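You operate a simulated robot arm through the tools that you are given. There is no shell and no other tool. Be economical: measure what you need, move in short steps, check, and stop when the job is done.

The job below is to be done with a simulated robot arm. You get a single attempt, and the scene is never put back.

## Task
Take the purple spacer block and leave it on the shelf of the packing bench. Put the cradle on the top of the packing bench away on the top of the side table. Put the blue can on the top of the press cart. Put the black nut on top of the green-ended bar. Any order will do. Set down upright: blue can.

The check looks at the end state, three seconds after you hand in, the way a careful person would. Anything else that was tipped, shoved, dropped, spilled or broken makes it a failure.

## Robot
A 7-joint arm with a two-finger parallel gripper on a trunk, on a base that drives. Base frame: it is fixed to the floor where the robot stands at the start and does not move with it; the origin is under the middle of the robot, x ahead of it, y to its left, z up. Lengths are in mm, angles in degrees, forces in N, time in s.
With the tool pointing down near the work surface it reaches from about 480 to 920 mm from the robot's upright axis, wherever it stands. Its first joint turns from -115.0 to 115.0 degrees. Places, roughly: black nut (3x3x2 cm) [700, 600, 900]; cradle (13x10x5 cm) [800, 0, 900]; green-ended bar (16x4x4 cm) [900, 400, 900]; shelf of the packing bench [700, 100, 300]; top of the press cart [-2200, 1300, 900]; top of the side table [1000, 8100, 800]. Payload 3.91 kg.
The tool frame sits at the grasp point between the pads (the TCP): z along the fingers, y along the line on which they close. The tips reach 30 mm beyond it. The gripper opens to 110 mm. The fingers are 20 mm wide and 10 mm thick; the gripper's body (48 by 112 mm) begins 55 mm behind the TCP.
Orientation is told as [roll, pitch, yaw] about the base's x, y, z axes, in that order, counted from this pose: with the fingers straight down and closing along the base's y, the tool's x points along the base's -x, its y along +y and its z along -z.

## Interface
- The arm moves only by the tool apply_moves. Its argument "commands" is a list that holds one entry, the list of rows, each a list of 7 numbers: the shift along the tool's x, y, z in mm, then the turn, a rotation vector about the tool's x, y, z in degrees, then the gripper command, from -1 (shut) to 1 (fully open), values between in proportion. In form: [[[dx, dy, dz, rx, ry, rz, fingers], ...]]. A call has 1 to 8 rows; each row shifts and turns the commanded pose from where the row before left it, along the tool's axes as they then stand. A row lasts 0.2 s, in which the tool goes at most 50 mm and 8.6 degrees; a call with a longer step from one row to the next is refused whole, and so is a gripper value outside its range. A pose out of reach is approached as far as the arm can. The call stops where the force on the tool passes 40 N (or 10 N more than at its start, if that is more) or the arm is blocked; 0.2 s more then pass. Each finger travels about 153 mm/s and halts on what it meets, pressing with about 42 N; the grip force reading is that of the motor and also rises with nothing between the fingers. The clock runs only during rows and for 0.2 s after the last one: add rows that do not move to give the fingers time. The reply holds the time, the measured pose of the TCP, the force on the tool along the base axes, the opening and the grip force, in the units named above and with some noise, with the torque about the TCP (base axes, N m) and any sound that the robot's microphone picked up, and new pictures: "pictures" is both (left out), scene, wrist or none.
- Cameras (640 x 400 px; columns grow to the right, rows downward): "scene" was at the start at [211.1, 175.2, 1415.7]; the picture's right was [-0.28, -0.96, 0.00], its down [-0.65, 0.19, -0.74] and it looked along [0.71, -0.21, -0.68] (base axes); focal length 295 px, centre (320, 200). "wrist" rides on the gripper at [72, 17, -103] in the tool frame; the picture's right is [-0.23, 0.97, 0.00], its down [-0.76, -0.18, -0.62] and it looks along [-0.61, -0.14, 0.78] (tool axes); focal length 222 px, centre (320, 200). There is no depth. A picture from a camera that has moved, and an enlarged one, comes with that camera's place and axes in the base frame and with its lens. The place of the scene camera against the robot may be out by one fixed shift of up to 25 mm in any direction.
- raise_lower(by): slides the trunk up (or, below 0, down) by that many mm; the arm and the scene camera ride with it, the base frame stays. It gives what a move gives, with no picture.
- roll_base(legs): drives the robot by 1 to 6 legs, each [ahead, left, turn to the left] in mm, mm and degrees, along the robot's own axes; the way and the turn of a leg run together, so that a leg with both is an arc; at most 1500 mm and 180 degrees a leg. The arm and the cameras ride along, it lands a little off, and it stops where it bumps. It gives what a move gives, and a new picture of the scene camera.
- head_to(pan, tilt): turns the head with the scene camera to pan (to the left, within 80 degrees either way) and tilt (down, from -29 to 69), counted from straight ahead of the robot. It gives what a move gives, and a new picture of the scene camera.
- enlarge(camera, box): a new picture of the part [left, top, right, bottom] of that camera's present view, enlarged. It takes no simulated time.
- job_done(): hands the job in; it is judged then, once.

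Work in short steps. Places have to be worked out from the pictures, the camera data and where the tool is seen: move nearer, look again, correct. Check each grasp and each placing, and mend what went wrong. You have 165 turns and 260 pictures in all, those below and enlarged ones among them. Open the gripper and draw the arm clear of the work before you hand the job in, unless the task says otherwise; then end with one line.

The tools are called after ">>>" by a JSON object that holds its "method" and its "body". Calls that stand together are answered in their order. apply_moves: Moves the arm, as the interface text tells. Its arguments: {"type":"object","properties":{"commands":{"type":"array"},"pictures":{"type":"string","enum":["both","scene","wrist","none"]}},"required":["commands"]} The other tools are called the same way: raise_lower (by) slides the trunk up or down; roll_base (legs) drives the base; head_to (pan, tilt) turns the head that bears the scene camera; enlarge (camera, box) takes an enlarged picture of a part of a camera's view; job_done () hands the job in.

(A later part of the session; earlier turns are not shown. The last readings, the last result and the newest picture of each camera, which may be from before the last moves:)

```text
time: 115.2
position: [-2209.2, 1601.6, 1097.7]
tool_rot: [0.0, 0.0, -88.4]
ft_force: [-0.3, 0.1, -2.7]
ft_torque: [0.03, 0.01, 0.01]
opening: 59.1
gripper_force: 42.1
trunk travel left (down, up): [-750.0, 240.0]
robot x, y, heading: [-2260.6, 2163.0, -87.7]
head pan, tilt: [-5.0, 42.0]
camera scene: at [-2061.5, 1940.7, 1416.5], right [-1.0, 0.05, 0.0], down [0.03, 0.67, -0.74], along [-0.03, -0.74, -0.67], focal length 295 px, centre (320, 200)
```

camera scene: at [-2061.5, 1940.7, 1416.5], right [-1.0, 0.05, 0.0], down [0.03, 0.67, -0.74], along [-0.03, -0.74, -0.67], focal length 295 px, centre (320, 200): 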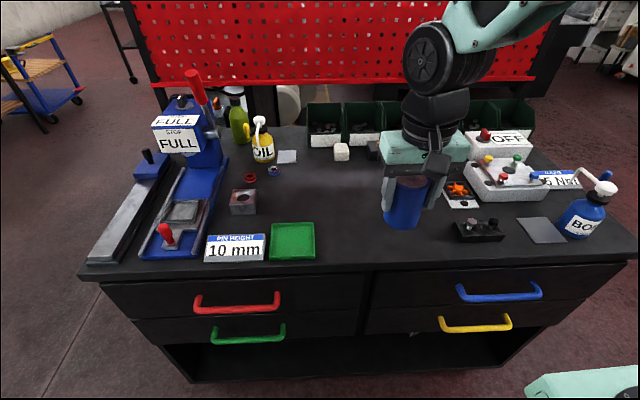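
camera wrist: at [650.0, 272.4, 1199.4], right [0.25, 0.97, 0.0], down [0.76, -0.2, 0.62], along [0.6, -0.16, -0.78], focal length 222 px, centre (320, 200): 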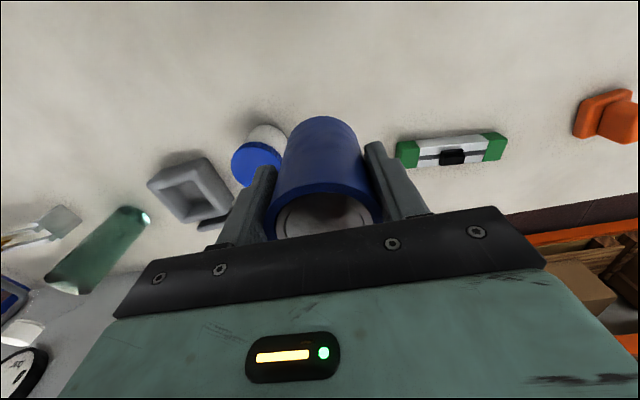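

A clear view: the free spot is between the green tray and the black box. I extend the can 200 mm forward over it.

>>> {"method": "apply_moves", "body": {"commands": [[[-40, -4, 0, 0, 0, 0, -1], [-40, -4, 0, 0, 0, 0, -1], [-40, -4, 0, 0, 0, 0, -1], [-40, -4, 0, 0, 0, 0, -1], [-40, -4, 0, 0, 0, 0, -1], [0, 0, 30, 0, 0, 0, -1], [0, 0, 30, 0, 0, 0, -1], [0, 0, 0, 0, 0, 0, -1]]]}}

```text
time: 117.0
position: [-2222.9, 1402.3, 1036.6]
tool_rot: [0.0, 0.0, -88.3]
ft_force: [-0.9, -0.5, -1.4]
ft_torque: [0.02, 0.02, 0.0]
opening: 59.1
gripper_force: 41.9
trunk travel left (down, up): [-750.0, 240.0]
robot x, y, heading: [-2259.4, 2163.5, -87.8]
head pan, tilt: [-5.0, 42.0]
camera scene: at [-2061.6, 1940.7, 1416.5], right [-1.0, 0.05, 0.0], down [0.03, 0.67, -0.74], along [-0.03, -0.74, -0.67], focal length 295 px, centre (320, 200)
camera wrist: at [-2207.1, 1474.0, 1140.6], right [0.98, -0.2, 0.0], down [-0.15, -0.77, 0.62], along [-0.12, -0.61, -0.78], focal length 222 px, centre (320, 200)
```

scene: 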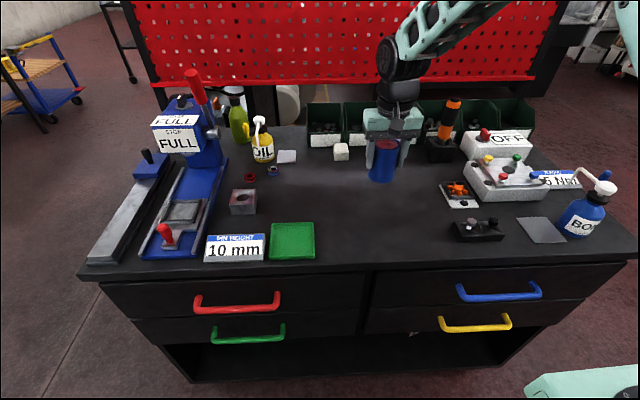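
wrist: 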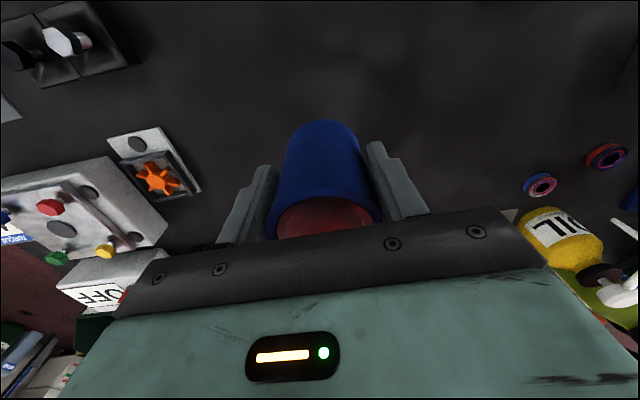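

Clear around. I lower 55 mm, then check.

>>> {"method": "apply_moves", "body": {"commands": [[[0, 0, 25, 0, 0, 0, -1], [0, 0, 20, 0, 0, 0, -1], [0, 0, 10, 0, 0, 0, -1], [0, 0, 0, 0, 0, 0, -1]]], "pictures": "none"}}

>>> {"method": "enlarge", "body": {"camera": "scene", "box": [288, 110, 480, 230]}}

```text
time: 118.0
position: [-2224.0, 1401.6, 982.4]
tool_rot: [0.0, 0.0, -88.2]
ft_force: [-0.7, -0.5, -2.0]
ft_torque: [0.03, 0.01, 0.04]
opening: 59.1
gripper_force: 42.1
trunk travel left (down, up): [-750.0, 240.0]
robot x, y, heading: [-2255.0, 2165.8, -87.5]
head pan, tilt: [-5.0, 42.0]
```

```text
3.33 times, centred on (384, 170) of scene
camera zoom: at [-2061.6, 1940.7, 1416.5], right [-1.0, 0.05, 0.0], down [0.03, 0.67, -0.74], along [-0.03, -0.74, -0.67], focal length 983 px, centre (107, 300)
```

zoom: 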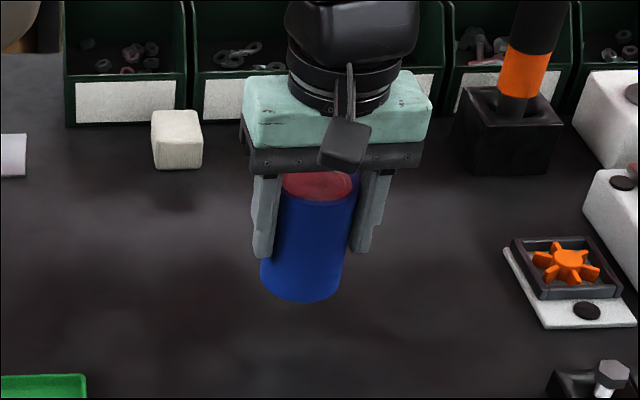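

Still in the air. I lower in 3 mm steps.

>>> {"method": "apply_moves", "body": {"commands": [[[0, 0, 4, 0, 0, 0, -1], [0, 0, 4, 0, 0, 0, -1], [0, 0, 4, 0, 0, 0, -1], [0, 0, 3, 0, 0, 0, -1], [0, 0, 0, 0, 0, 0, -1]]], "pictures": "none"}}

>>> {"method": "enlarge", "body": {"camera": "scene", "box": [288, 110, 480, 230]}}

```text
time: 119.2
position: [-2223.6, 1400.6, 967.5]
tool_rot: [0.0, 0.0, -88.3]
ft_force: [0.5, 0.4, -2.6]
ft_torque: [0.05, 0.0, -0.02]
opening: 59.0
gripper_force: 41.8
trunk travel left (down, up): [-750.0, 240.0]
robot x, y, heading: [-2257.6, 2160.6, -87.3]
head pan, tilt: [-5.0, 42.0]
```

```text
3.33 times, centred on (384, 170) of scene
camera zoom: at [-2061.6, 1940.7, 1416.5], right [-1.0, 0.05, 0.0], down [0.03, 0.67, -0.74], along [-0.03, -0.74, -0.67], focal length 983 px, centre (107, 300)
```

zoom: 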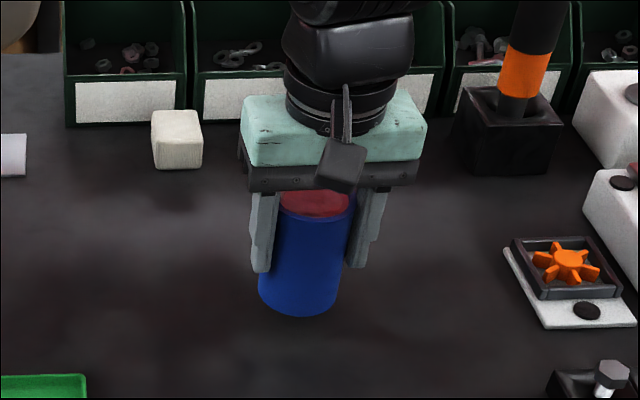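

Continue down in 3 mm steps.

>>> {"method": "apply_moves", "body": {"commands": [[[0, 0, 3, 0, 0, 0, -1], [0, 0, 3, 0, 0, 0, -1], [0, 0, 3, 0, 0, 0, -1], [0, 0, 0, 0, 0, 0, -1]]], "pictures": "none"}}

>>> {"method": "apply_moves", "body": {"commands": [[[0, 0, 2, 0, 0, 0, -1], [0, 0, 2, 0, 0, 0, -1], [0, 0, 0, 0, 0, 0, -1]]], "pictures": "none"}}

>>> {"method": "enlarge", "body": {"camera": "scene", "box": [288, 110, 480, 230]}}

```text
time: 120.2
position: [-2225.0, 1400.8, 957.8]
tool_rot: [0.0, -0.1, -88.3]
ft_force: [0.4, -0.3, -3.0]
ft_torque: [0.03, 0.01, 0.0]
opening: 59.1
gripper_force: 42.3
trunk travel left (down, up): [-750.0, 240.0]
robot x, y, heading: [-2259.3, 2163.3, -87.8]
head pan, tilt: [-5.0, 42.0]
```

```text
time: 121.0
position: [-2223.6, 1400.9, 954.8]
tool_rot: [-0.1, 0.2, -88.3]
ft_force: [-0.2, -0.2, -2.7]
ft_torque: [0.0, 0.04, 0.01]
opening: 58.9
gripper_force: 41.5
trunk travel left (down, up): [-750.0, 240.0]
robot x, y, heading: [-2257.2, 2164.5, -87.7]
head pan, tilt: [-5.0, 42.0]
```

```text
3.33 times, centred on (384, 170) of scene
camera zoom: at [-2061.6, 1940.7, 1416.5], right [-1.0, 0.05, 0.0], down [0.03, 0.67, -0.74], along [-0.03, -0.74, -0.67], focal length 983 px, centre (107, 300)
```

zoom: 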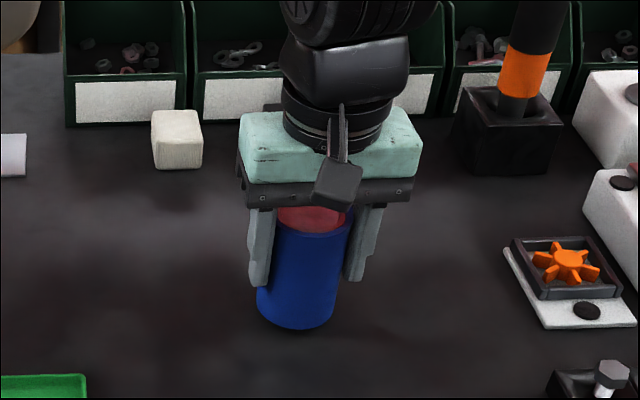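

Close, but no contact yet; I continue in small steps.

>>> {"method": "apply_moves", "body": {"commands": [[[0, 0, 2, 0, 0, 0, -1], [0, 0, 2, 0, 0, 0, -1], [0, 0, 2, 0, 0, 0, -1], [0, 0, 0, 0, 0, 0, -1]]], "pictures": "none"}}

>>> {"method": "apply_moves", "body": {"commands": [[[0, 0, 2, 0, 0, 0, -1], [0, 0, 2, 0, 0, 0, -1], [0, 0, 0, 0, 0, 0, -1]]], "pictures": "none"}}

>>> {"method": "enlarge", "body": {"camera": "scene", "box": [288, 110, 480, 230]}}

```text
time: 122.0
position: [-2223.4, 1401.4, 948.4]
tool_rot: [0.1, 0.0, -88.3]
ft_force: [-0.8, 0.1, -2.2]
ft_torque: [0.06, -0.02, 0.0]
opening: 59.0
gripper_force: 41.6
trunk travel left (down, up): [-750.0, 240.0]
robot x, y, heading: [-2258.9, 2165.6, -87.7]
head pan, tilt: [-5.0, 42.0]
```

```text
time: 122.8
position: [-2223.0, 1401.7, 945.2]
tool_rot: [0.0, 0.0, -88.3]
ft_force: [-0.8, 1.3, 3.8]
ft_torque: [-0.03, 0.01, 0.0]
opening: 59.1
gripper_force: 41.9
trunk travel left (down, up): [-750.0, 240.0]
robot x, y, heading: [-2257.1, 2162.0, -87.6]
head pan, tilt: [-5.0, 42.0]
```

```text
3.33 times, centred on (384, 170) of scene
camera zoom: at [-2061.7, 1941.0, 1416.6], right [-1.0, 0.05, 0.0], down [0.03, 0.67, -0.74], along [-0.03, -0.74, -0.67], focal length 983 px, centre (107, 300)
```

zoom: 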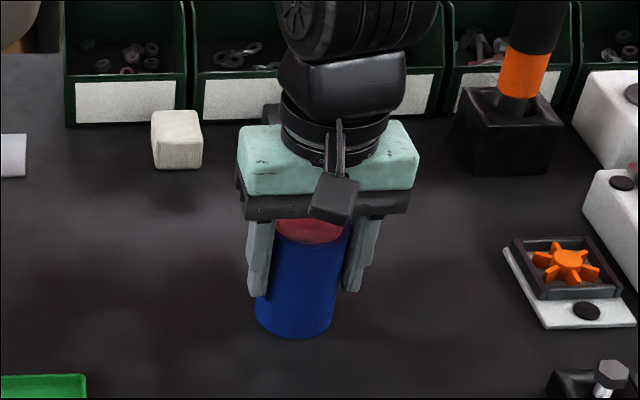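

Contact (force changed by +6 N). I release gently and rise straight up.

>>> {"method": "apply_moves", "body": {"commands": [[[0, 0, 0, 0, 0, 0, 0.25], [0, 0, 0, 0, 0, 0, 0.5], [0, 0, 0, 0, 0, 0, 0.7], [0, 0, -20, 0, 0, 0, 0.7], [0, 0, -40, 0, 0, 0, 0.7], [0, 0, -45, 0, 0, 0, 0.7], [0, 0, -45, 0, 0, 0, 0.7], [40, 0, 0, 0, 0, 0, 0.7]]]}}

```text
time: 124.6
position: [-2225.4, 1439.3, 1094.1]
tool_rot: [-0.1, 0.0, -88.2]
ft_force: [-0.7, -0.3, -1.6]
ft_torque: [0.05, 0.0, 0.0]
opening: 93.5
gripper_force: 0.0
trunk travel left (down, up): [-750.0, 240.0]
robot x, y, heading: [-2255.5, 2166.0, -87.6]
head pan, tilt: [-5.0, 42.0]
camera scene: at [-2061.6, 1940.3, 1416.4], right [-1.0, 0.05, 0.0], down [0.03, 0.67, -0.74], along [-0.03, -0.74, -0.67], focal length 295 px, centre (320, 200)
camera wrist: at [-2209.3, 1512.6, 1196.9], right [0.98, -0.2, 0.0], down [-0.15, -0.77, 0.62], along [-0.12, -0.61, -0.78], focal length 222 px, centre (320, 200)
```

scene: 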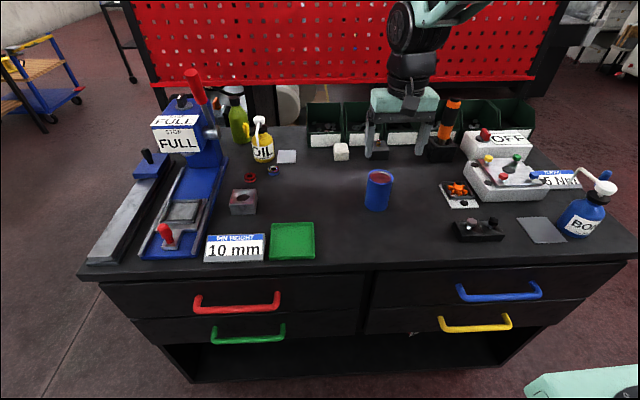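
wrist: 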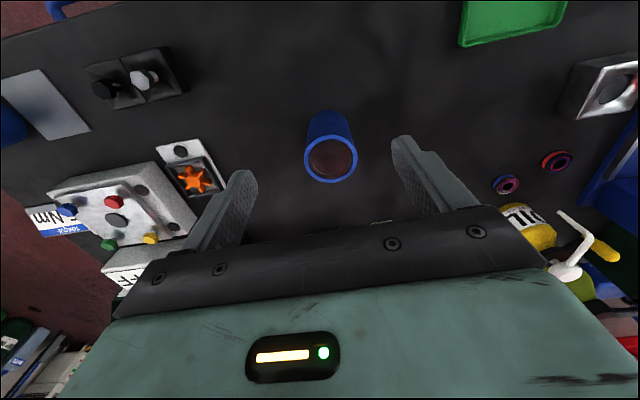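

The can stands upright on the cart. I retract, turn to face +x, and drive back to in front of the bench for the cradle.

>>> {"method": "apply_moves", "body": {"commands": [[[45, 0, -5, 0, 0, 0, 1], [45, 0, -5, 0, 0, 0, 1], [40, 0, -5, 0, 0, 0, 1], [0, 0, 0, 0, 0, 0, 1]]], "pictures": "none"}}

>>> {"method": "roll_base", "body": {"legs": [[0, 100, 88], [1450, 0, 0], [0, -1150, 0]]}}

>>> {"method": "head_to", "body": {"pan": -5, "tilt": 30}}

```text
time: 125.6
position: [-2229.5, 1571.4, 1108.6]
tool_rot: [0.0, 0.0, -88.3]
ft_force: [0.1, -0.1, 0.4]
ft_torque: [0.01, 0.0, -0.01]
opening: 110.1
gripper_force: 0.0
trunk travel left (down, up): [-750.0, 240.0]
robot x, y, heading: [-2258.1, 2165.7, -87.9]
head pan, tilt: [-5.0, 42.0]
```

```text
time: 142.0
position: [-136.5, 1106.3, 1108.9]
tool_rot: [0.0, 0.0, 0.4]
ft_force: [-0.8, 0.4, 0.0]
ft_torque: [0.02, 0.03, 0.01]
opening: 110.3
gripper_force: 0.0
trunk travel left (down, up): [-750.0, 240.0]
robot x, y, heading: [-728.8, 1094.0, 1.0]
head pan, tilt: [-5.0, 42.0]
camera scene: at [-518.2, 1286.9, 1416.5], right [-0.07, -1.0, 0.0], down [-0.67, 0.05, -0.74], along [0.74, -0.05, -0.67], focal length 295 px, centre (320, 200)
```

scene: 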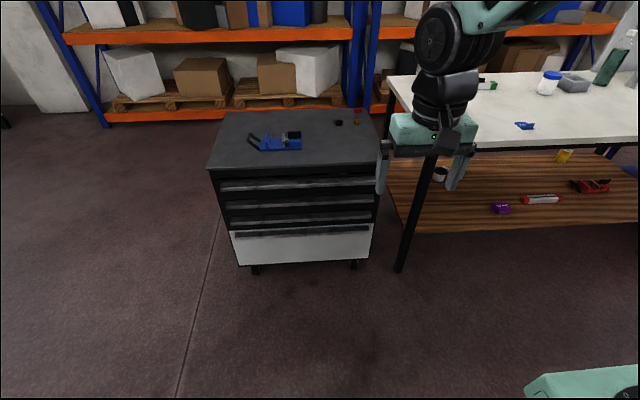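

```text
time: 142.8
position: [-137.2, 1106.1, 1108.7]
tool_rot: [-0.1, 0.0, 0.3]
ft_force: [0.1, -0.2, -0.3]
ft_torque: [0.0, -0.05, 0.01]
opening: 110.2
gripper_force: 0.0
trunk travel left (down, up): [-750.0, 240.0]
robot x, y, heading: [-730.9, 1095.7, 1.0]
head pan, tilt: [-5.0, 30.0]
camera scene: at [-511.4, 1286.4, 1434.7], right [-0.07, -1.0, 0.0], down [-0.5, 0.04, -0.87], along [0.86, -0.06, -0.5], focal length 295 px, centre (320, 200)
```

scene: 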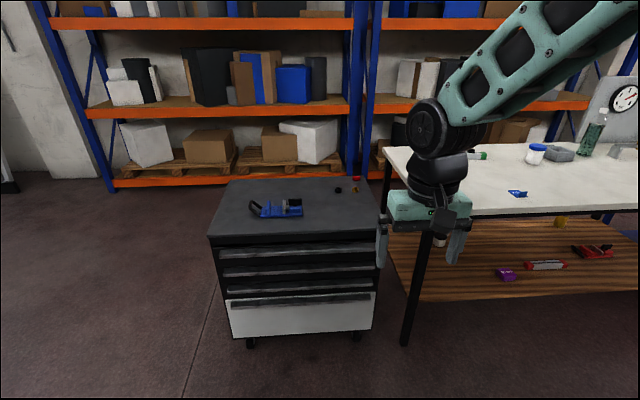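

I strafe right to y≈0, then drive up to the bench.

>>> {"method": "roll_base", "body": {"legs": [[0, -1090, -1], [715, 0, 0]]}}

>>> {"method": "head_to", "body": {"pan": -15, "tilt": 40}}

>>> {"method": "enlarge", "body": {"camera": "scene", "box": [200, 90, 440, 240]}}

```text
time: 151.9
position: [592.0, -12.9, 1110.6]
tool_rot: [0.0, 0.0, -1.2]
ft_force: [-0.4, -0.3, -0.2]
ft_torque: [0.02, 0.01, -0.01]
opening: 109.9
gripper_force: 0.0
trunk travel left (down, up): [-750.0, 240.0]
robot x, y, heading: [-2.8, -9.7, -0.7]
head pan, tilt: [-5.0, 30.0]
camera scene: at [222.6, 177.0, 1434.8], right [-0.1, -1.0, 0.0], down [-0.5, 0.05, -0.87], along [0.86, -0.09, -0.5], focal length 295 px, centre (320, 200)
```

scene: 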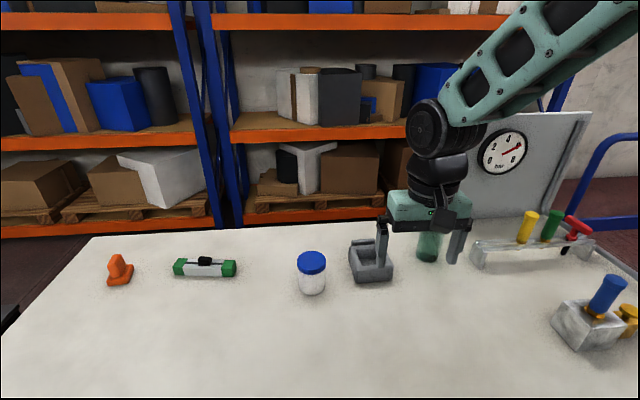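

```text
time: 152.7
position: [592.1, -12.8, 1109.4]
tool_rot: [0.0, -0.1, -1.3]
ft_force: [0.6, -0.7, -0.6]
ft_torque: [0.02, 0.0, -0.02]
opening: 110.1
gripper_force: 0.1
trunk travel left (down, up): [-750.0, 240.0]
robot x, y, heading: [-3.4, -9.1, -0.8]
head pan, tilt: [-15.0, 40.0]
camera scene: at [214.5, 163.0, 1419.5], right [-0.27, -0.96, 0.0], down [-0.62, 0.17, -0.77], along [0.74, -0.21, -0.64], focal length 295 px, centre (320, 200)
```

scene: 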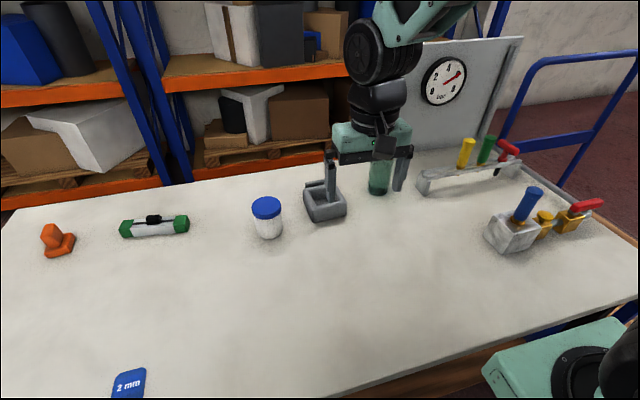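

```text
2.67 times, centred on (320, 165) of scene
camera zoom: at [214.5, 163.0, 1419.5], right [-0.27, -0.96, 0.0], down [-0.62, 0.17, -0.77], along [0.74, -0.21, -0.64], focal length 786 px, centre (320, 293)
```

zoom: 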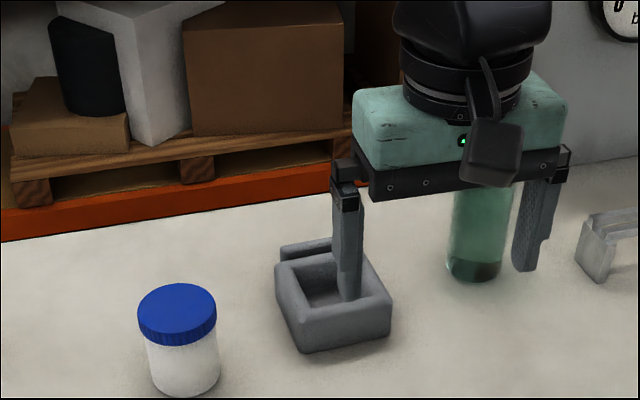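

I move above the cradle for a wrist view.

>>> {"method": "apply_moves", "body": {"commands": [[[-42, -1, 12, 0, 0, 0, 1], [-42, -1, 12, 0, 0, 0, 1], [-42, -1, 12, 0, 0, 0, 1], [-42, -1, 12, 0, 0, 0, 1], [-40, -1, 12, 0, 0, 0, 1], [0, 0, 0, 0, 0, 0, 1]]]}}

>>> {"method": "enlarge", "body": {"camera": "wrist", "box": [220, 60, 420, 200]}}

```text
time: 154.1
position: [801.0, -24.6, 1049.2]
tool_rot: [0.0, 0.0, -1.4]
ft_force: [-0.2, 0.0, 0.3]
ft_torque: [0.05, 0.0, 0.02]
opening: 110.0
gripper_force: 0.0
trunk travel left (down, up): [-750.0, 240.0]
robot x, y, heading: [-2.1, -6.6, -0.8]
head pan, tilt: [-15.0, 40.0]
camera scene: at [214.4, 162.9, 1419.4], right [-0.27, -0.96, 0.0], down [-0.62, 0.17, -0.77], along [0.74, -0.21, -0.64], focal length 295 px, centre (320, 200)
camera wrist: at [729.7, -6.3, 1152.0], right [0.25, 0.97, 0.0], down [0.76, -0.19, 0.62], along [0.6, -0.16, -0.78], focal length 222 px, centre (320, 200)
```

scene: 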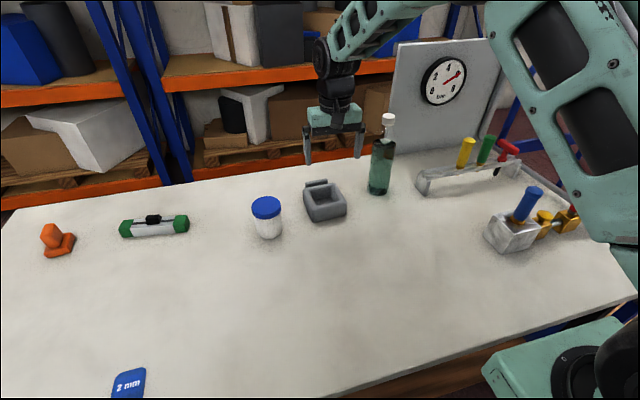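
wrist: 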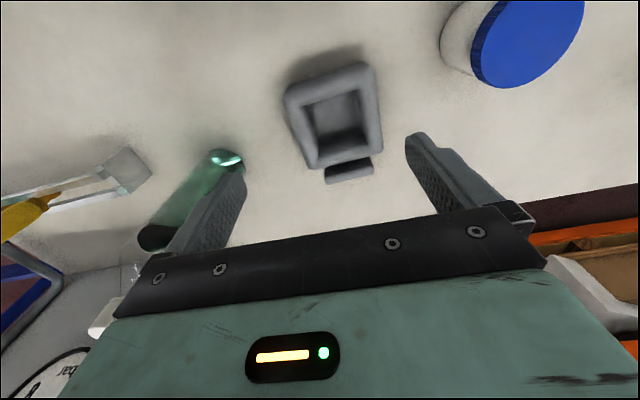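

```text
2.86 times, centred on (320, 130) of wrist
camera zoom: at [729.7, -6.3, 1152.0], right [0.25, 0.97, 0.0], down [0.76, -0.19, 0.62], along [0.6, -0.16, -0.78], focal length 635 px, centre (320, 400)
```

zoom: 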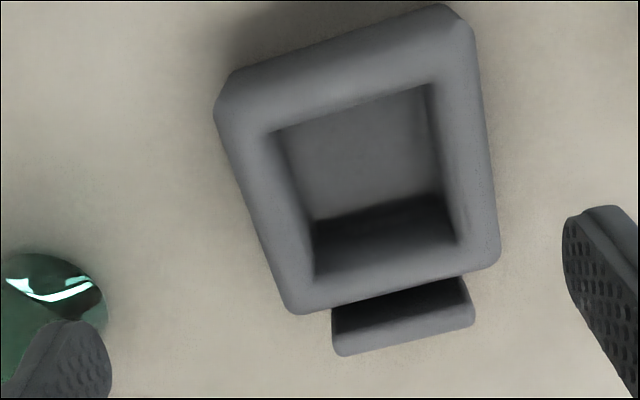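

The cradle is square to the base: x 775–869, y −58 to 35, with a tab behind. I centre above it at z≈965 and look again before straddling it.

>>> {"method": "apply_moves", "body": {"commands": [[[-29, 12.5, 25, 0, 0, -1.3, 1], [0, 0, 30, 0, 0, 0, 1], [0, 0, 29, 0, 0, 0, 1], [0, 0, 0, 0, 0, 0, 1]]], "pictures": "wrist"}}

>>> {"method": "enlarge", "body": {"camera": "wrist", "box": [180, 60, 460, 235]}}

>>> {"method": "enlarge", "body": {"camera": "scene", "box": [256, 120, 416, 240]}}

```text
time: 155.1
position: [829.6, -11.6, 965.0]
tool_rot: [-0.1, 0.0, 0.0]
ft_force: [0.2, -0.1, 0.4]
ft_torque: [-0.05, 0.02, -0.02]
opening: 110.2
gripper_force: 0.0
trunk travel left (down, up): [-750.0, 240.0]
robot x, y, heading: [-2.3, -14.0, -0.8]
head pan, tilt: [-15.0, 40.0]
camera wrist: at [758.9, 5.2, 1068.3], right [0.23, 0.97, 0.0], down [0.76, -0.18, 0.62], along [0.61, -0.14, -0.78], focal length 222 px, centre (320, 200)
```

wrist: 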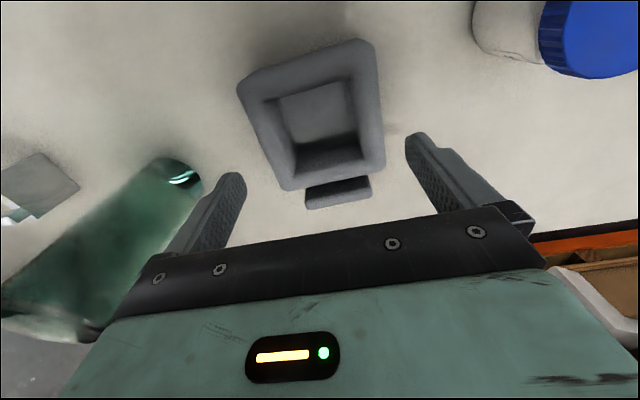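

```text
2.29 times, centred on (320, 148) of wrist
camera zoom: at [758.9, 5.2, 1068.3], right [0.23, 0.97, 0.0], down [0.76, -0.18, 0.62], along [0.61, -0.14, -0.78], focal length 508 px, centre (320, 320)
```

zoom: 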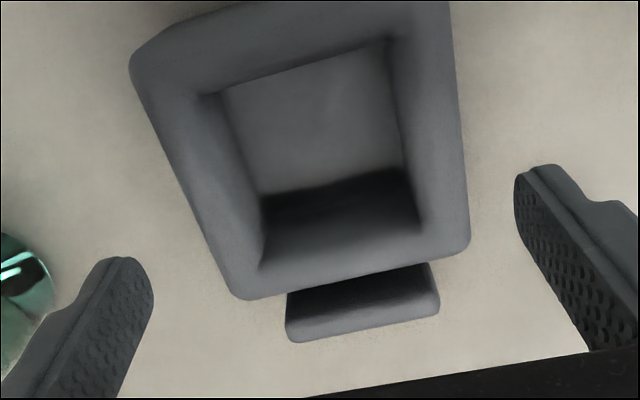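

```text
3.33 times, centred on (336, 180) of scene
camera zoom: at [214.5, 163.0, 1419.4], right [-0.27, -0.96, 0.0], down [-0.62, 0.17, -0.77], along [0.74, -0.21, -0.64], focal length 983 px, centre (267, 267)
```

zoom: 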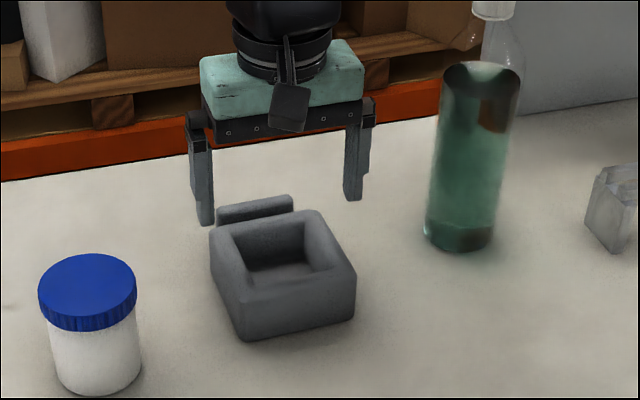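

Centre y≈−10 with ~7 mm clearance each side. I fine-adjust, and descend until the tips are just past the rim.

>>> {"method": "apply_moves", "body": {"commands": [[[-2, 1.5, 15, 0, 0, 0, 1], [0, 0, 15, 0, 0, 0, 1], [0, 0, 10, 0, 0, 0, 1], [0, 0, 0, 0, 0, 0, 1]]], "pictures": "wrist"}}

>>> {"method": "enlarge", "body": {"camera": "wrist", "box": [180, 60, 460, 235]}}

>>> {"method": "enlarge", "body": {"camera": "scene", "box": [276, 140, 404, 220]}}

```text
time: 156.1
position: [832.0, -10.4, 925.5]
tool_rot: [0.0, -0.1, 0.0]
ft_force: [-0.1, 0.8, 0.4]
ft_torque: [0.03, -0.04, 0.0]
opening: 110.0
gripper_force: 0.0
trunk travel left (down, up): [-750.0, 240.0]
robot x, y, heading: [-2.1, -13.0, -0.8]
head pan, tilt: [-15.0, 40.0]
camera wrist: at [759.8, 6.9, 1028.5], right [0.23, 0.97, 0.0], down [0.76, -0.18, 0.62], along [0.61, -0.14, -0.78], focal length 222 px, centre (320, 200)
```

wrist: 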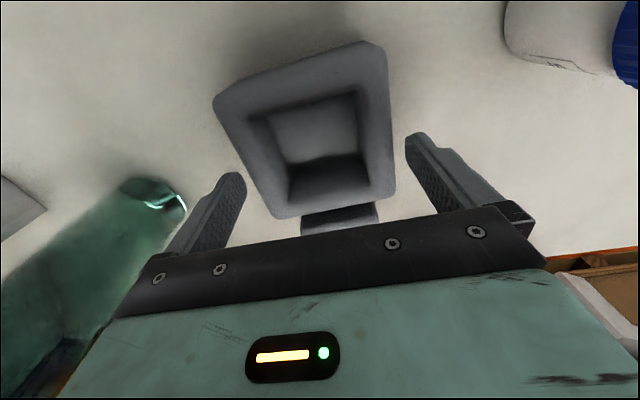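

```text
2.29 times, centred on (320, 148) of wrist
camera zoom: at [759.8, 6.9, 1028.5], right [0.23, 0.97, 0.0], down [0.76, -0.18, 0.62], along [0.61, -0.14, -0.78], focal length 508 px, centre (320, 320)
```

zoom: 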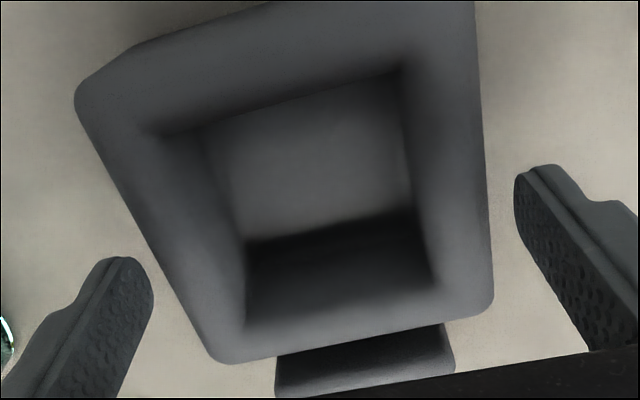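

```text
5.00 times, centred on (340, 180) of scene
camera zoom: at [214.5, 163.0, 1419.4], right [-0.27, -0.96, 0.0], down [-0.62, 0.17, -0.77], along [0.74, -0.21, -0.64], focal length 1474 px, centre (220, 300)
```

zoom: 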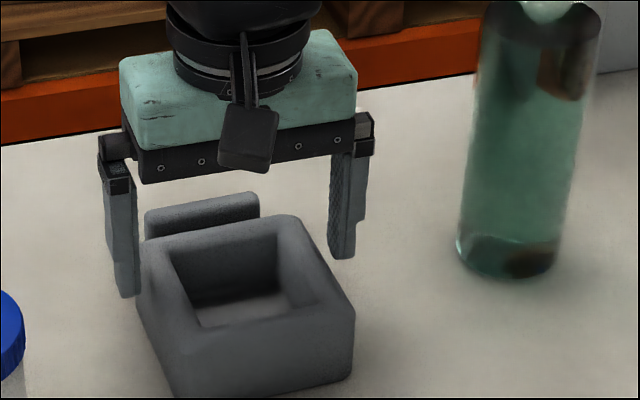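

Gaps of ~8 and ~10 mm: good. I descend 36 mm more and close.

>>> {"method": "apply_moves", "body": {"commands": [[[0, -1, 10, 0, 0, 0, 1], [0, 0, 13, 0, 0, 0, 1], [0, 0, 13, 0, 0, 0, 1], [0, 0, 0, 0, 0, 0, 1], [0, 0, 0, 0, 0, 0, 0.6], [0, 0, 0, 0, 0, 0, -1], [0, 0, 0, 0, 0, 0, -1]]], "pictures": "wrist"}}

>>> {"method": "enlarge", "body": {"camera": "scene", "box": [276, 140, 404, 220]}}

```text
time: 157.7
position: [830.8, -12.3, 888.9]
tool_rot: [0.0, -0.1, 0.0]
ft_force: [0.1, 1.1, -0.7]
ft_torque: [0.03, -0.05, 0.04]
opening: 100.0
gripper_force: 42.1
trunk travel left (down, up): [-750.0, 240.0]
robot x, y, heading: [-2.8, -11.0, -0.7]
head pan, tilt: [-15.0, 40.0]
camera wrist: at [759.9, 5.2, 991.5], right [0.23, 0.97, 0.0], down [0.76, -0.18, 0.62], along [0.61, -0.14, -0.78], focal length 222 px, centre (320, 200)
```

wrist: 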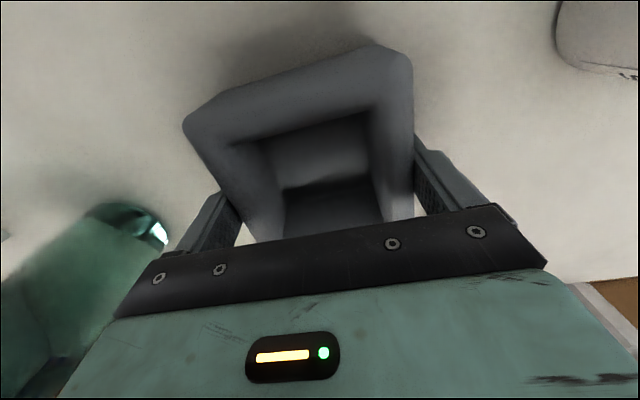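

```text
5.00 times, centred on (340, 180) of scene
camera zoom: at [214.5, 163.0, 1419.4], right [-0.27, -0.96, 0.0], down [-0.62, 0.17, -0.77], along [0.74, -0.21, -0.64], focal length 1474 px, centre (220, 300)
```

zoom: 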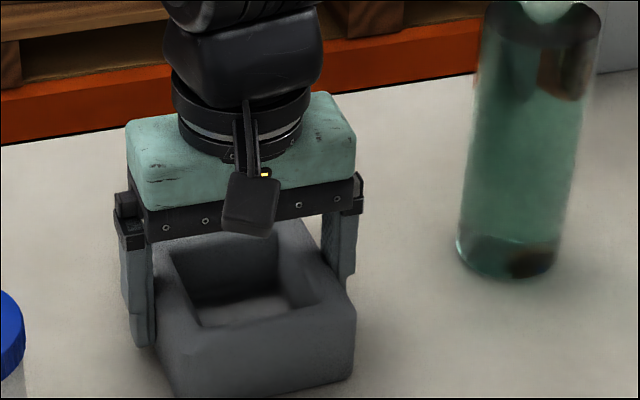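

Gripped at 100 mm. I lift straight up and check.

>>> {"method": "apply_moves", "body": {"commands": [[[0, 0, -20, 0, 0, 0, -1], [0, 0, -35, 0, 0, 0, -1], [0, 0, -45, 0, 0, 0, -1], [0, 0, -45, 0, 0, 0, -1], [0, 0, -45, 0, 0, 0, -1], [40, 0, 0, 0, 0, 0, -1], [45, 0, 0, 0, 0, 0, -1], [45, 0, 0, 0, 0, 0, -1]]]}}

>>> {"method": "apply_moves", "body": {"commands": [[[45, 0, 0, 0, 0, 0, -1], [45, 0, 0, 0, 0, 0, -1], [30, 0, 0, 0, 0, 0, -1], [0, 0, 0, 0, 0, 0, -1]]], "pictures": "none"}}

```text
time: 159.5
position: [701.1, -12.1, 1078.2]
tool_rot: [-0.1, 0.1, 0.0]
ft_force: [0.7, 0.0, -1.5]
ft_torque: [-0.01, 0.03, -0.01]
opening: 99.5
gripper_force: 41.6
trunk travel left (down, up): [-750.0, 240.0]
robot x, y, heading: [0.8, -11.5, -0.7]
head pan, tilt: [-15.0, 40.0]
camera scene: at [215.1, 163.0, 1419.3], right [-0.27, -0.96, 0.0], down [-0.62, 0.17, -0.77], along [0.74, -0.21, -0.64], focal length 295 px, centre (320, 200)
camera wrist: at [629.8, 5.3, 1182.2], right [0.23, 0.97, 0.0], down [0.76, -0.18, 0.62], along [0.61, -0.14, -0.78], focal length 222 px, centre (320, 200)
```

scene: 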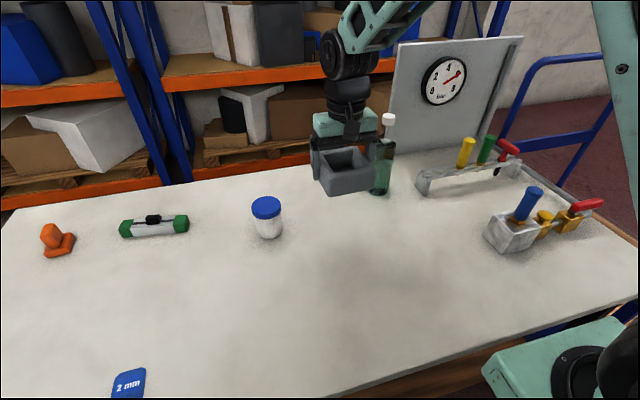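
wrist: 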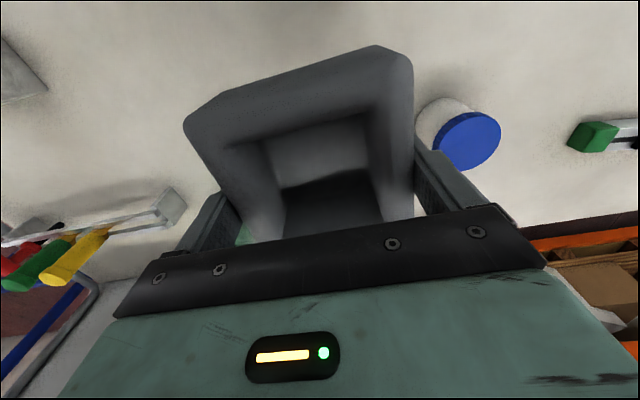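

```text
time: 160.5
position: [578.6, -10.7, 1081.2]
tool_rot: [0.0, 0.0, 0.0]
ft_force: [0.4, -0.1, -1.1]
ft_torque: [0.01, 0.0, -0.02]
opening: 99.5
gripper_force: 42.1
trunk travel left (down, up): [-750.0, 240.0]
robot x, y, heading: [-2.9, -14.2, -0.6]
head pan, tilt: [-15.0, 40.0]
```

Cradle held level. I back off, turn left and drive up the free lane (x≈-650) toward the side table, keeping clear of the bags on the floor.

>>> {"method": "roll_base", "body": {"legs": [[-660, 0, 0], [0, 0, 90.6], [1400, 0, 0], [1400, 0, 0]]}}

>>> {"method": "head_to", "body": {"pan": -15, "tilt": 15}}

```text
time: 181.0
position: [-661.8, 3345.5, 1080.3]
tool_rot: [-0.1, 0.0, 89.9]
ft_force: [-0.6, -0.5, -0.3]
ft_torque: [-0.01, -0.03, 0.0]
opening: 99.3
gripper_force: 42.1
trunk travel left (down, up): [-750.0, 240.0]
robot x, y, heading: [-662.8, 2765.4, 88.9]
head pan, tilt: [-15.0, 40.0]
camera scene: at [-853.4, 2985.2, 1419.4], right [0.96, -0.27, 0.0], down [-0.18, -0.62, -0.77], along [0.21, 0.74, -0.64], focal length 295 px, centre (320, 200)
```

scene: 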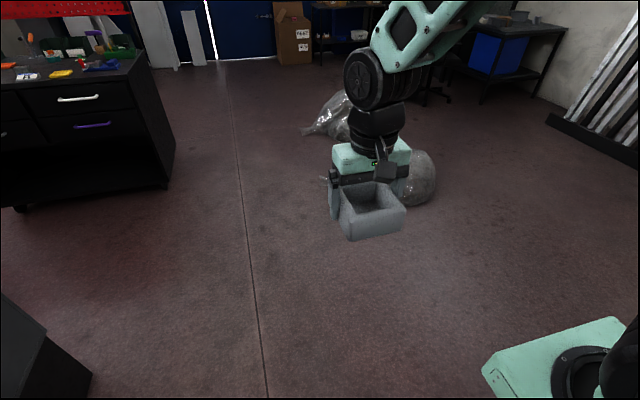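

```text
time: 181.9
position: [-661.2, 3344.8, 1081.5]
tool_rot: [0.0, 0.0, 89.9]
ft_force: [-0.1, -0.8, -0.6]
ft_torque: [-0.01, 0.0, 0.01]
opening: 99.4
gripper_force: 42.2
trunk travel left (down, up): [-750.0, 240.0]
robot x, y, heading: [-660.0, 2767.2, 89.3]
head pan, tilt: [-15.0, 15.0]
camera scene: at [-851.1, 2993.3, 1458.9], right [0.96, -0.27, 0.0], down [-0.07, -0.25, -0.97], along [0.26, 0.93, -0.26], focal length 295 px, centre (320, 200)
```

scene: 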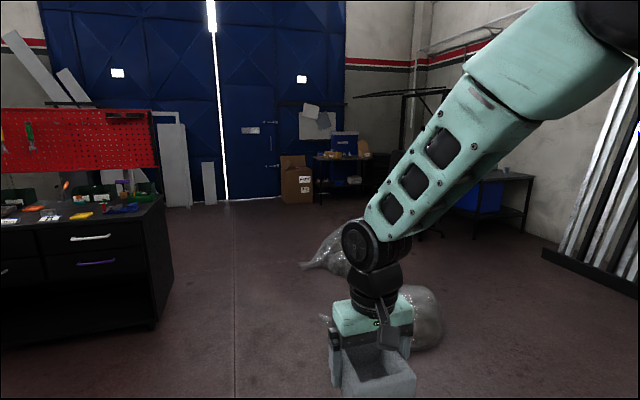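

The side table is the one at the far wall with the blue box (projects to (342,158) as expected). Bags lie to x≈-290, so I shift the lane left to x≈-880 and go on.

>>> {"method": "roll_base", "body": {"legs": [[600, 220, 0], [1400, 0, 0], [1200, 0, 0]]}}

>>> {"method": "head_to", "body": {"pan": -50, "tilt": 18}}

```text
time: 197.8
position: [-890.9, 6554.1, 1080.9]
tool_rot: [0.0, 0.0, 91.5]
ft_force: [0.1, 0.4, -0.7]
ft_torque: [0.0, 0.01, 0.03]
opening: 99.3
gripper_force: 41.9
trunk travel left (down, up): [-750.0, 240.0]
robot x, y, heading: [-874.0, 5974.1, 90.8]
head pan, tilt: [-15.0, 15.0]
camera scene: at [-1070.7, 6197.8, 1459.0], right [0.97, -0.25, 0.0], down [-0.06, -0.25, -0.97], along [0.24, 0.94, -0.26], focal length 295 px, centre (320, 200)
```

scene: 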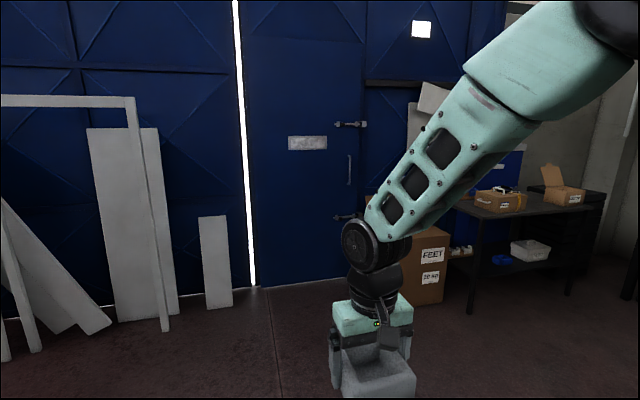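

```text
time: 198.8
position: [-890.6, 6555.1, 1081.2]
tool_rot: [0.1, -0.1, 91.6]
ft_force: [0.5, 0.0, -0.5]
ft_torque: [-0.01, 0.04, 0.02]
opening: 99.5
gripper_force: 42.1
trunk travel left (down, up): [-750.0, 240.0]
robot x, y, heading: [-874.7, 5972.0, 91.0]
head pan, tilt: [-50.0, 18.0]
camera scene: at [-1023.1, 6168.3, 1454.1], right [0.65, -0.76, 0.0], down [-0.23, -0.2, -0.95], along [0.72, 0.62, -0.31], focal length 295 px, centre (320, 200)
```

scene: 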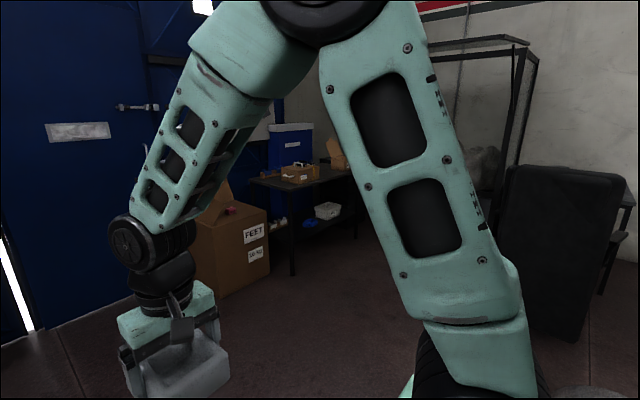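

I move ahead 350 mm and turn right to face +x, then look at the table from there.

>>> {"method": "roll_base", "body": {"legs": [[350, 0, 0], [0, 0, -91]]}}

>>> {"method": "head_to", "body": {"pan": 30, "tilt": 20}}

```text
time: 204.9
position: [-301.3, 6342.6, 1080.6]
tool_rot: [0.0, 0.0, 1.8]
ft_force: [0.1, 0.2, -0.5]
ft_torque: [-0.02, 0.0, 0.03]
opening: 99.3
gripper_force: 41.7
trunk travel left (down, up): [-750.0, 240.0]
robot x, y, heading: [-881.5, 6326.6, 1.1]
head pan, tilt: [-50.0, 18.0]
camera scene: at [-692.8, 6455.4, 1454.1], right [-0.75, -0.66, 0.0], down [-0.2, 0.23, -0.95], along [0.63, -0.72, -0.31], focal length 295 px, centre (320, 200)
```

scene: 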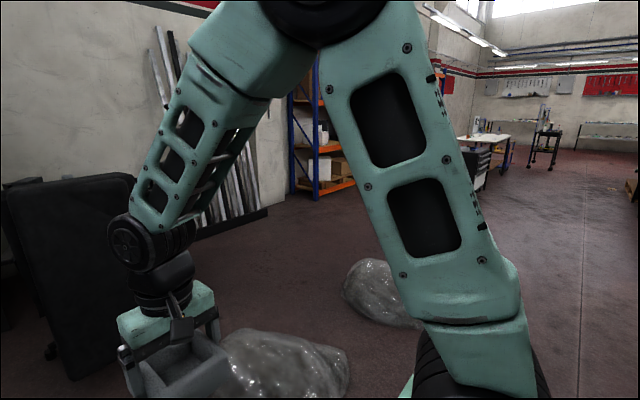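

```text
time: 206.4
position: [-302.0, 6342.4, 1082.0]
tool_rot: [0.0, 0.0, 1.8]
ft_force: [0.1, -0.1, -0.1]
ft_torque: [0.01, 0.03, 0.0]
opening: 99.4
gripper_force: 42.3
trunk travel left (down, up): [-750.0, 240.0]
robot x, y, heading: [-879.3, 6324.8, 1.6]
head pan, tilt: [30.0, 20.0]
camera scene: at [-674.4, 6573.8, 1450.8], right [0.52, -0.86, 0.0], down [-0.29, -0.18, -0.94], along [0.81, 0.48, -0.34], focal length 295 px, centre (320, 200)
```

scene: 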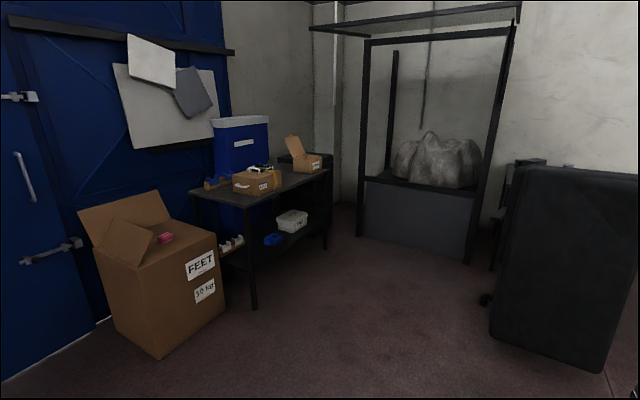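

The table spans about x 570–1550, y 7790–8360. I enlarge to see its free space.

>>> {"method": "enlarge", "body": {"camera": "scene", "box": [172, 100, 348, 220]}}

```text
3.33 times, centred on (260, 160) of scene
camera zoom: at [-674.4, 6573.8, 1450.8], right [0.52, -0.86, 0.0], down [-0.29, -0.18, -0.94], along [0.81, 0.48, -0.34], focal length 983 px, centre (520, 333)
```

zoom: 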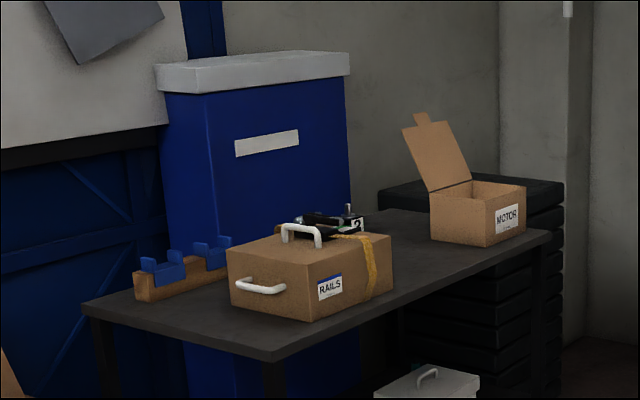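

Free space lies between the "RAILS" and "MOTOR" boxes. I drive around to the table's front, facing +y.

>>> {"method": "roll_base", "body": {"legs": [[0, 690, 0], [1450, 0, 0], [0, 0, 88.5]]}}

>>> {"method": "head_to", "body": {"pan": -25, "tilt": 30}}

```text
time: 220.7
position: [576.4, 7618.4, 1080.7]
tool_rot: [0.0, 0.0, 87.2]
ft_force: [-0.5, 0.4, -0.1]
ft_torque: [0.01, 0.01, -0.01]
opening: 99.6
gripper_force: 41.6
trunk travel left (down, up): [-750.0, 240.0]
robot x, y, heading: [546.0, 7039.9, 86.4]
head pan, tilt: [30.0, 20.0]
camera scene: at [300.5, 7270.0, 1450.8], right [0.9, 0.45, 0.0], down [0.15, -0.31, -0.94], along [-0.42, 0.84, -0.34], focal length 295 px, centre (320, 200)
```

scene: 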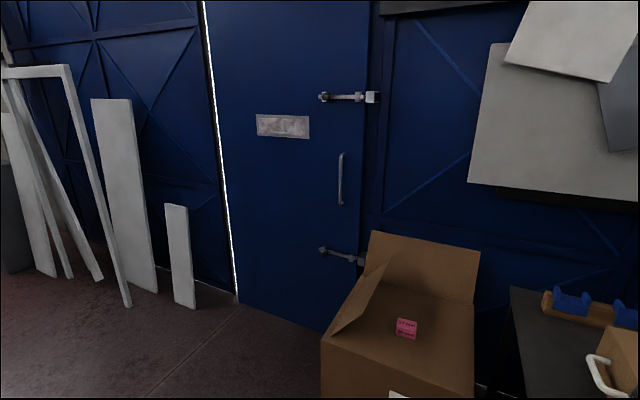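

```text
time: 221.9
position: [577.9, 7617.9, 1080.9]
tool_rot: [0.0, 0.0, 87.2]
ft_force: [0.4, 0.0, -0.3]
ft_torque: [-0.03, 0.0, 0.0]
opening: 99.5
gripper_force: 42.4
trunk travel left (down, up): [-750.0, 240.0]
robot x, y, heading: [547.5, 7037.2, 86.6]
head pan, tilt: [-25.0, 30.0]
camera scene: at [385.2, 7266.1, 1434.8], right [0.88, -0.48, 0.0], down [-0.24, -0.44, -0.87], along [0.41, 0.76, -0.5], focal length 295 px, centre (320, 200)
```

scene: 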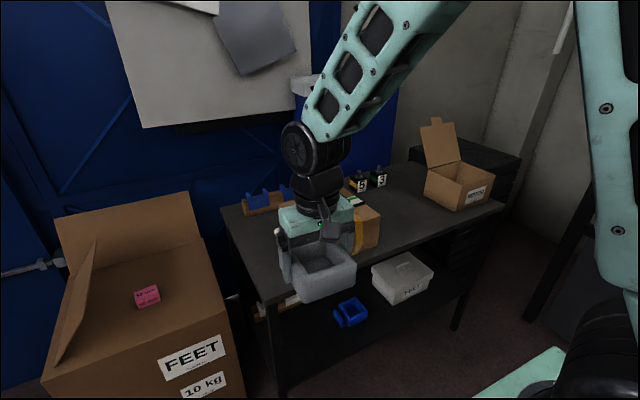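

Free region about x 1020–1330, y 7830–8150. I strafe right 590 mm and come 200 mm closer.

>>> {"method": "roll_base", "body": {"legs": [[0, -590, 0], [200, 0, 3]]}}

>>> {"method": "head_to", "body": {"pan": 0, "tilt": 40}}

```text
time: 226.4
position: [1147.0, 7781.7, 1081.3]
tool_rot: [0.0, -0.1, 90.1]
ft_force: [0.1, 0.7, -1.6]
ft_torque: [0.0, 0.01, -0.01]
opening: 99.7
gripper_force: 42.4
trunk travel left (down, up): [-750.0, 240.0]
robot x, y, heading: [1146.9, 7195.5, 89.1]
head pan, tilt: [-25.0, 30.0]
camera scene: at [971.6, 7420.8, 1434.8], right [0.9, -0.43, 0.0], down [-0.22, -0.45, -0.87], along [0.38, 0.78, -0.5], focal length 295 px, centre (320, 200)
```

scene: 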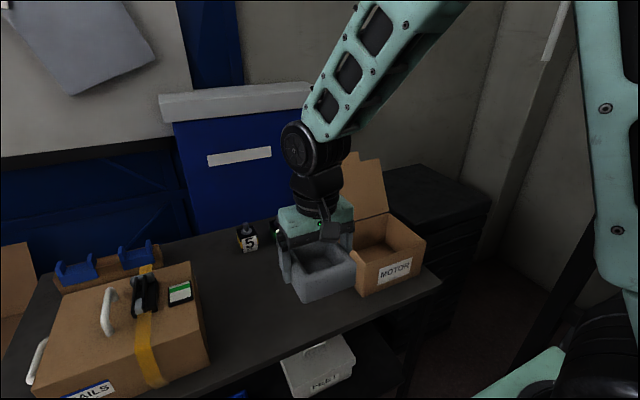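

```text
time: 227.3
position: [1146.3, 7780.9, 1081.1]
tool_rot: [0.0, 0.0, 90.0]
ft_force: [0.7, 0.4, -0.5]
ft_torque: [0.05, -0.03, -0.05]
opening: 99.4
gripper_force: 42.1
trunk travel left (down, up): [-750.0, 240.0]
robot x, y, heading: [1147.3, 7200.4, 89.5]
head pan, tilt: [0.0, 40.0]
camera scene: at [933.5, 7424.3, 1419.5], right [1.0, -0.01, 0.0], down [-0.01, -0.64, -0.77], along [0.01, 0.77, -0.64], focal length 295 px, centre (320, 200)
```

scene: 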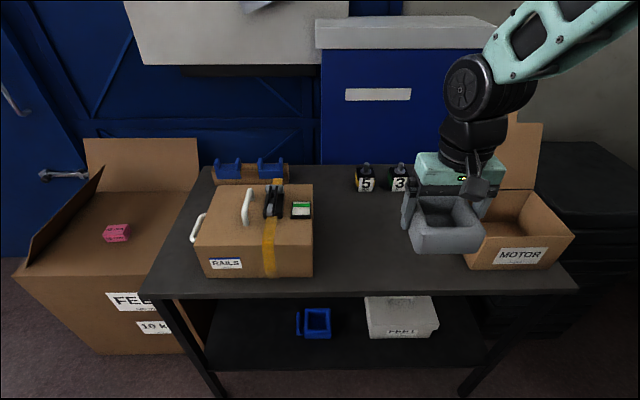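

The clear area is x 930–1290. I move the cradle to (1105,7945) and start down.

>>> {"method": "apply_moves", "body": {"commands": [[[-41, 10, 0, 0, 0, 0, -1], [-41, 10, 0, 0, 0, 0, -1], [-41, 10, 0, 0, 0, 0, -1], [-41, 11, 0, 0, 0, 0, -1], [0, 0, 40, 0, 0, 0, -1], [0, 0, 40, 0, 0, 0, -1], [0, 0, 40, 0, 0, 0, -1], [0, 0, 0, 0, 0, 0, -1]]]}}

```text
time: 229.1
position: [1106.7, 7944.6, 961.0]
tool_rot: [0.0, 0.0, 90.1]
ft_force: [0.2, -0.1, -1.2]
ft_torque: [0.01, -0.01, -0.01]
opening: 99.3
gripper_force: 41.9
trunk travel left (down, up): [-750.0, 240.0]
robot x, y, heading: [1150.1, 7201.1, 89.3]
head pan, tilt: [0.0, 40.0]
camera scene: at [933.5, 7424.3, 1419.4], right [1.0, -0.01, 0.0], down [-0.01, -0.64, -0.77], along [0.01, 0.77, -0.64], focal length 295 px, centre (320, 200)
camera wrist: at [1090.5, 7872.1, 1064.5], right [-0.97, 0.23, 0.0], down [0.18, 0.76, 0.62], along [0.14, 0.61, -0.78], focal length 222 px, centre (320, 200)
```

scene: 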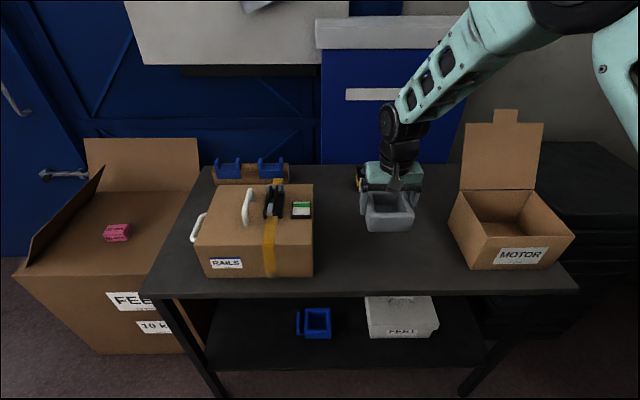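
wrist: 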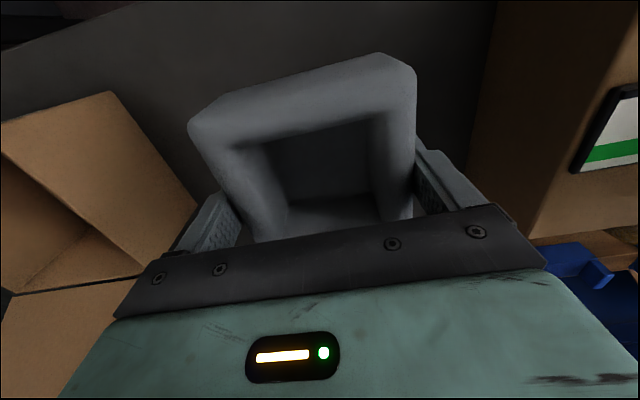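

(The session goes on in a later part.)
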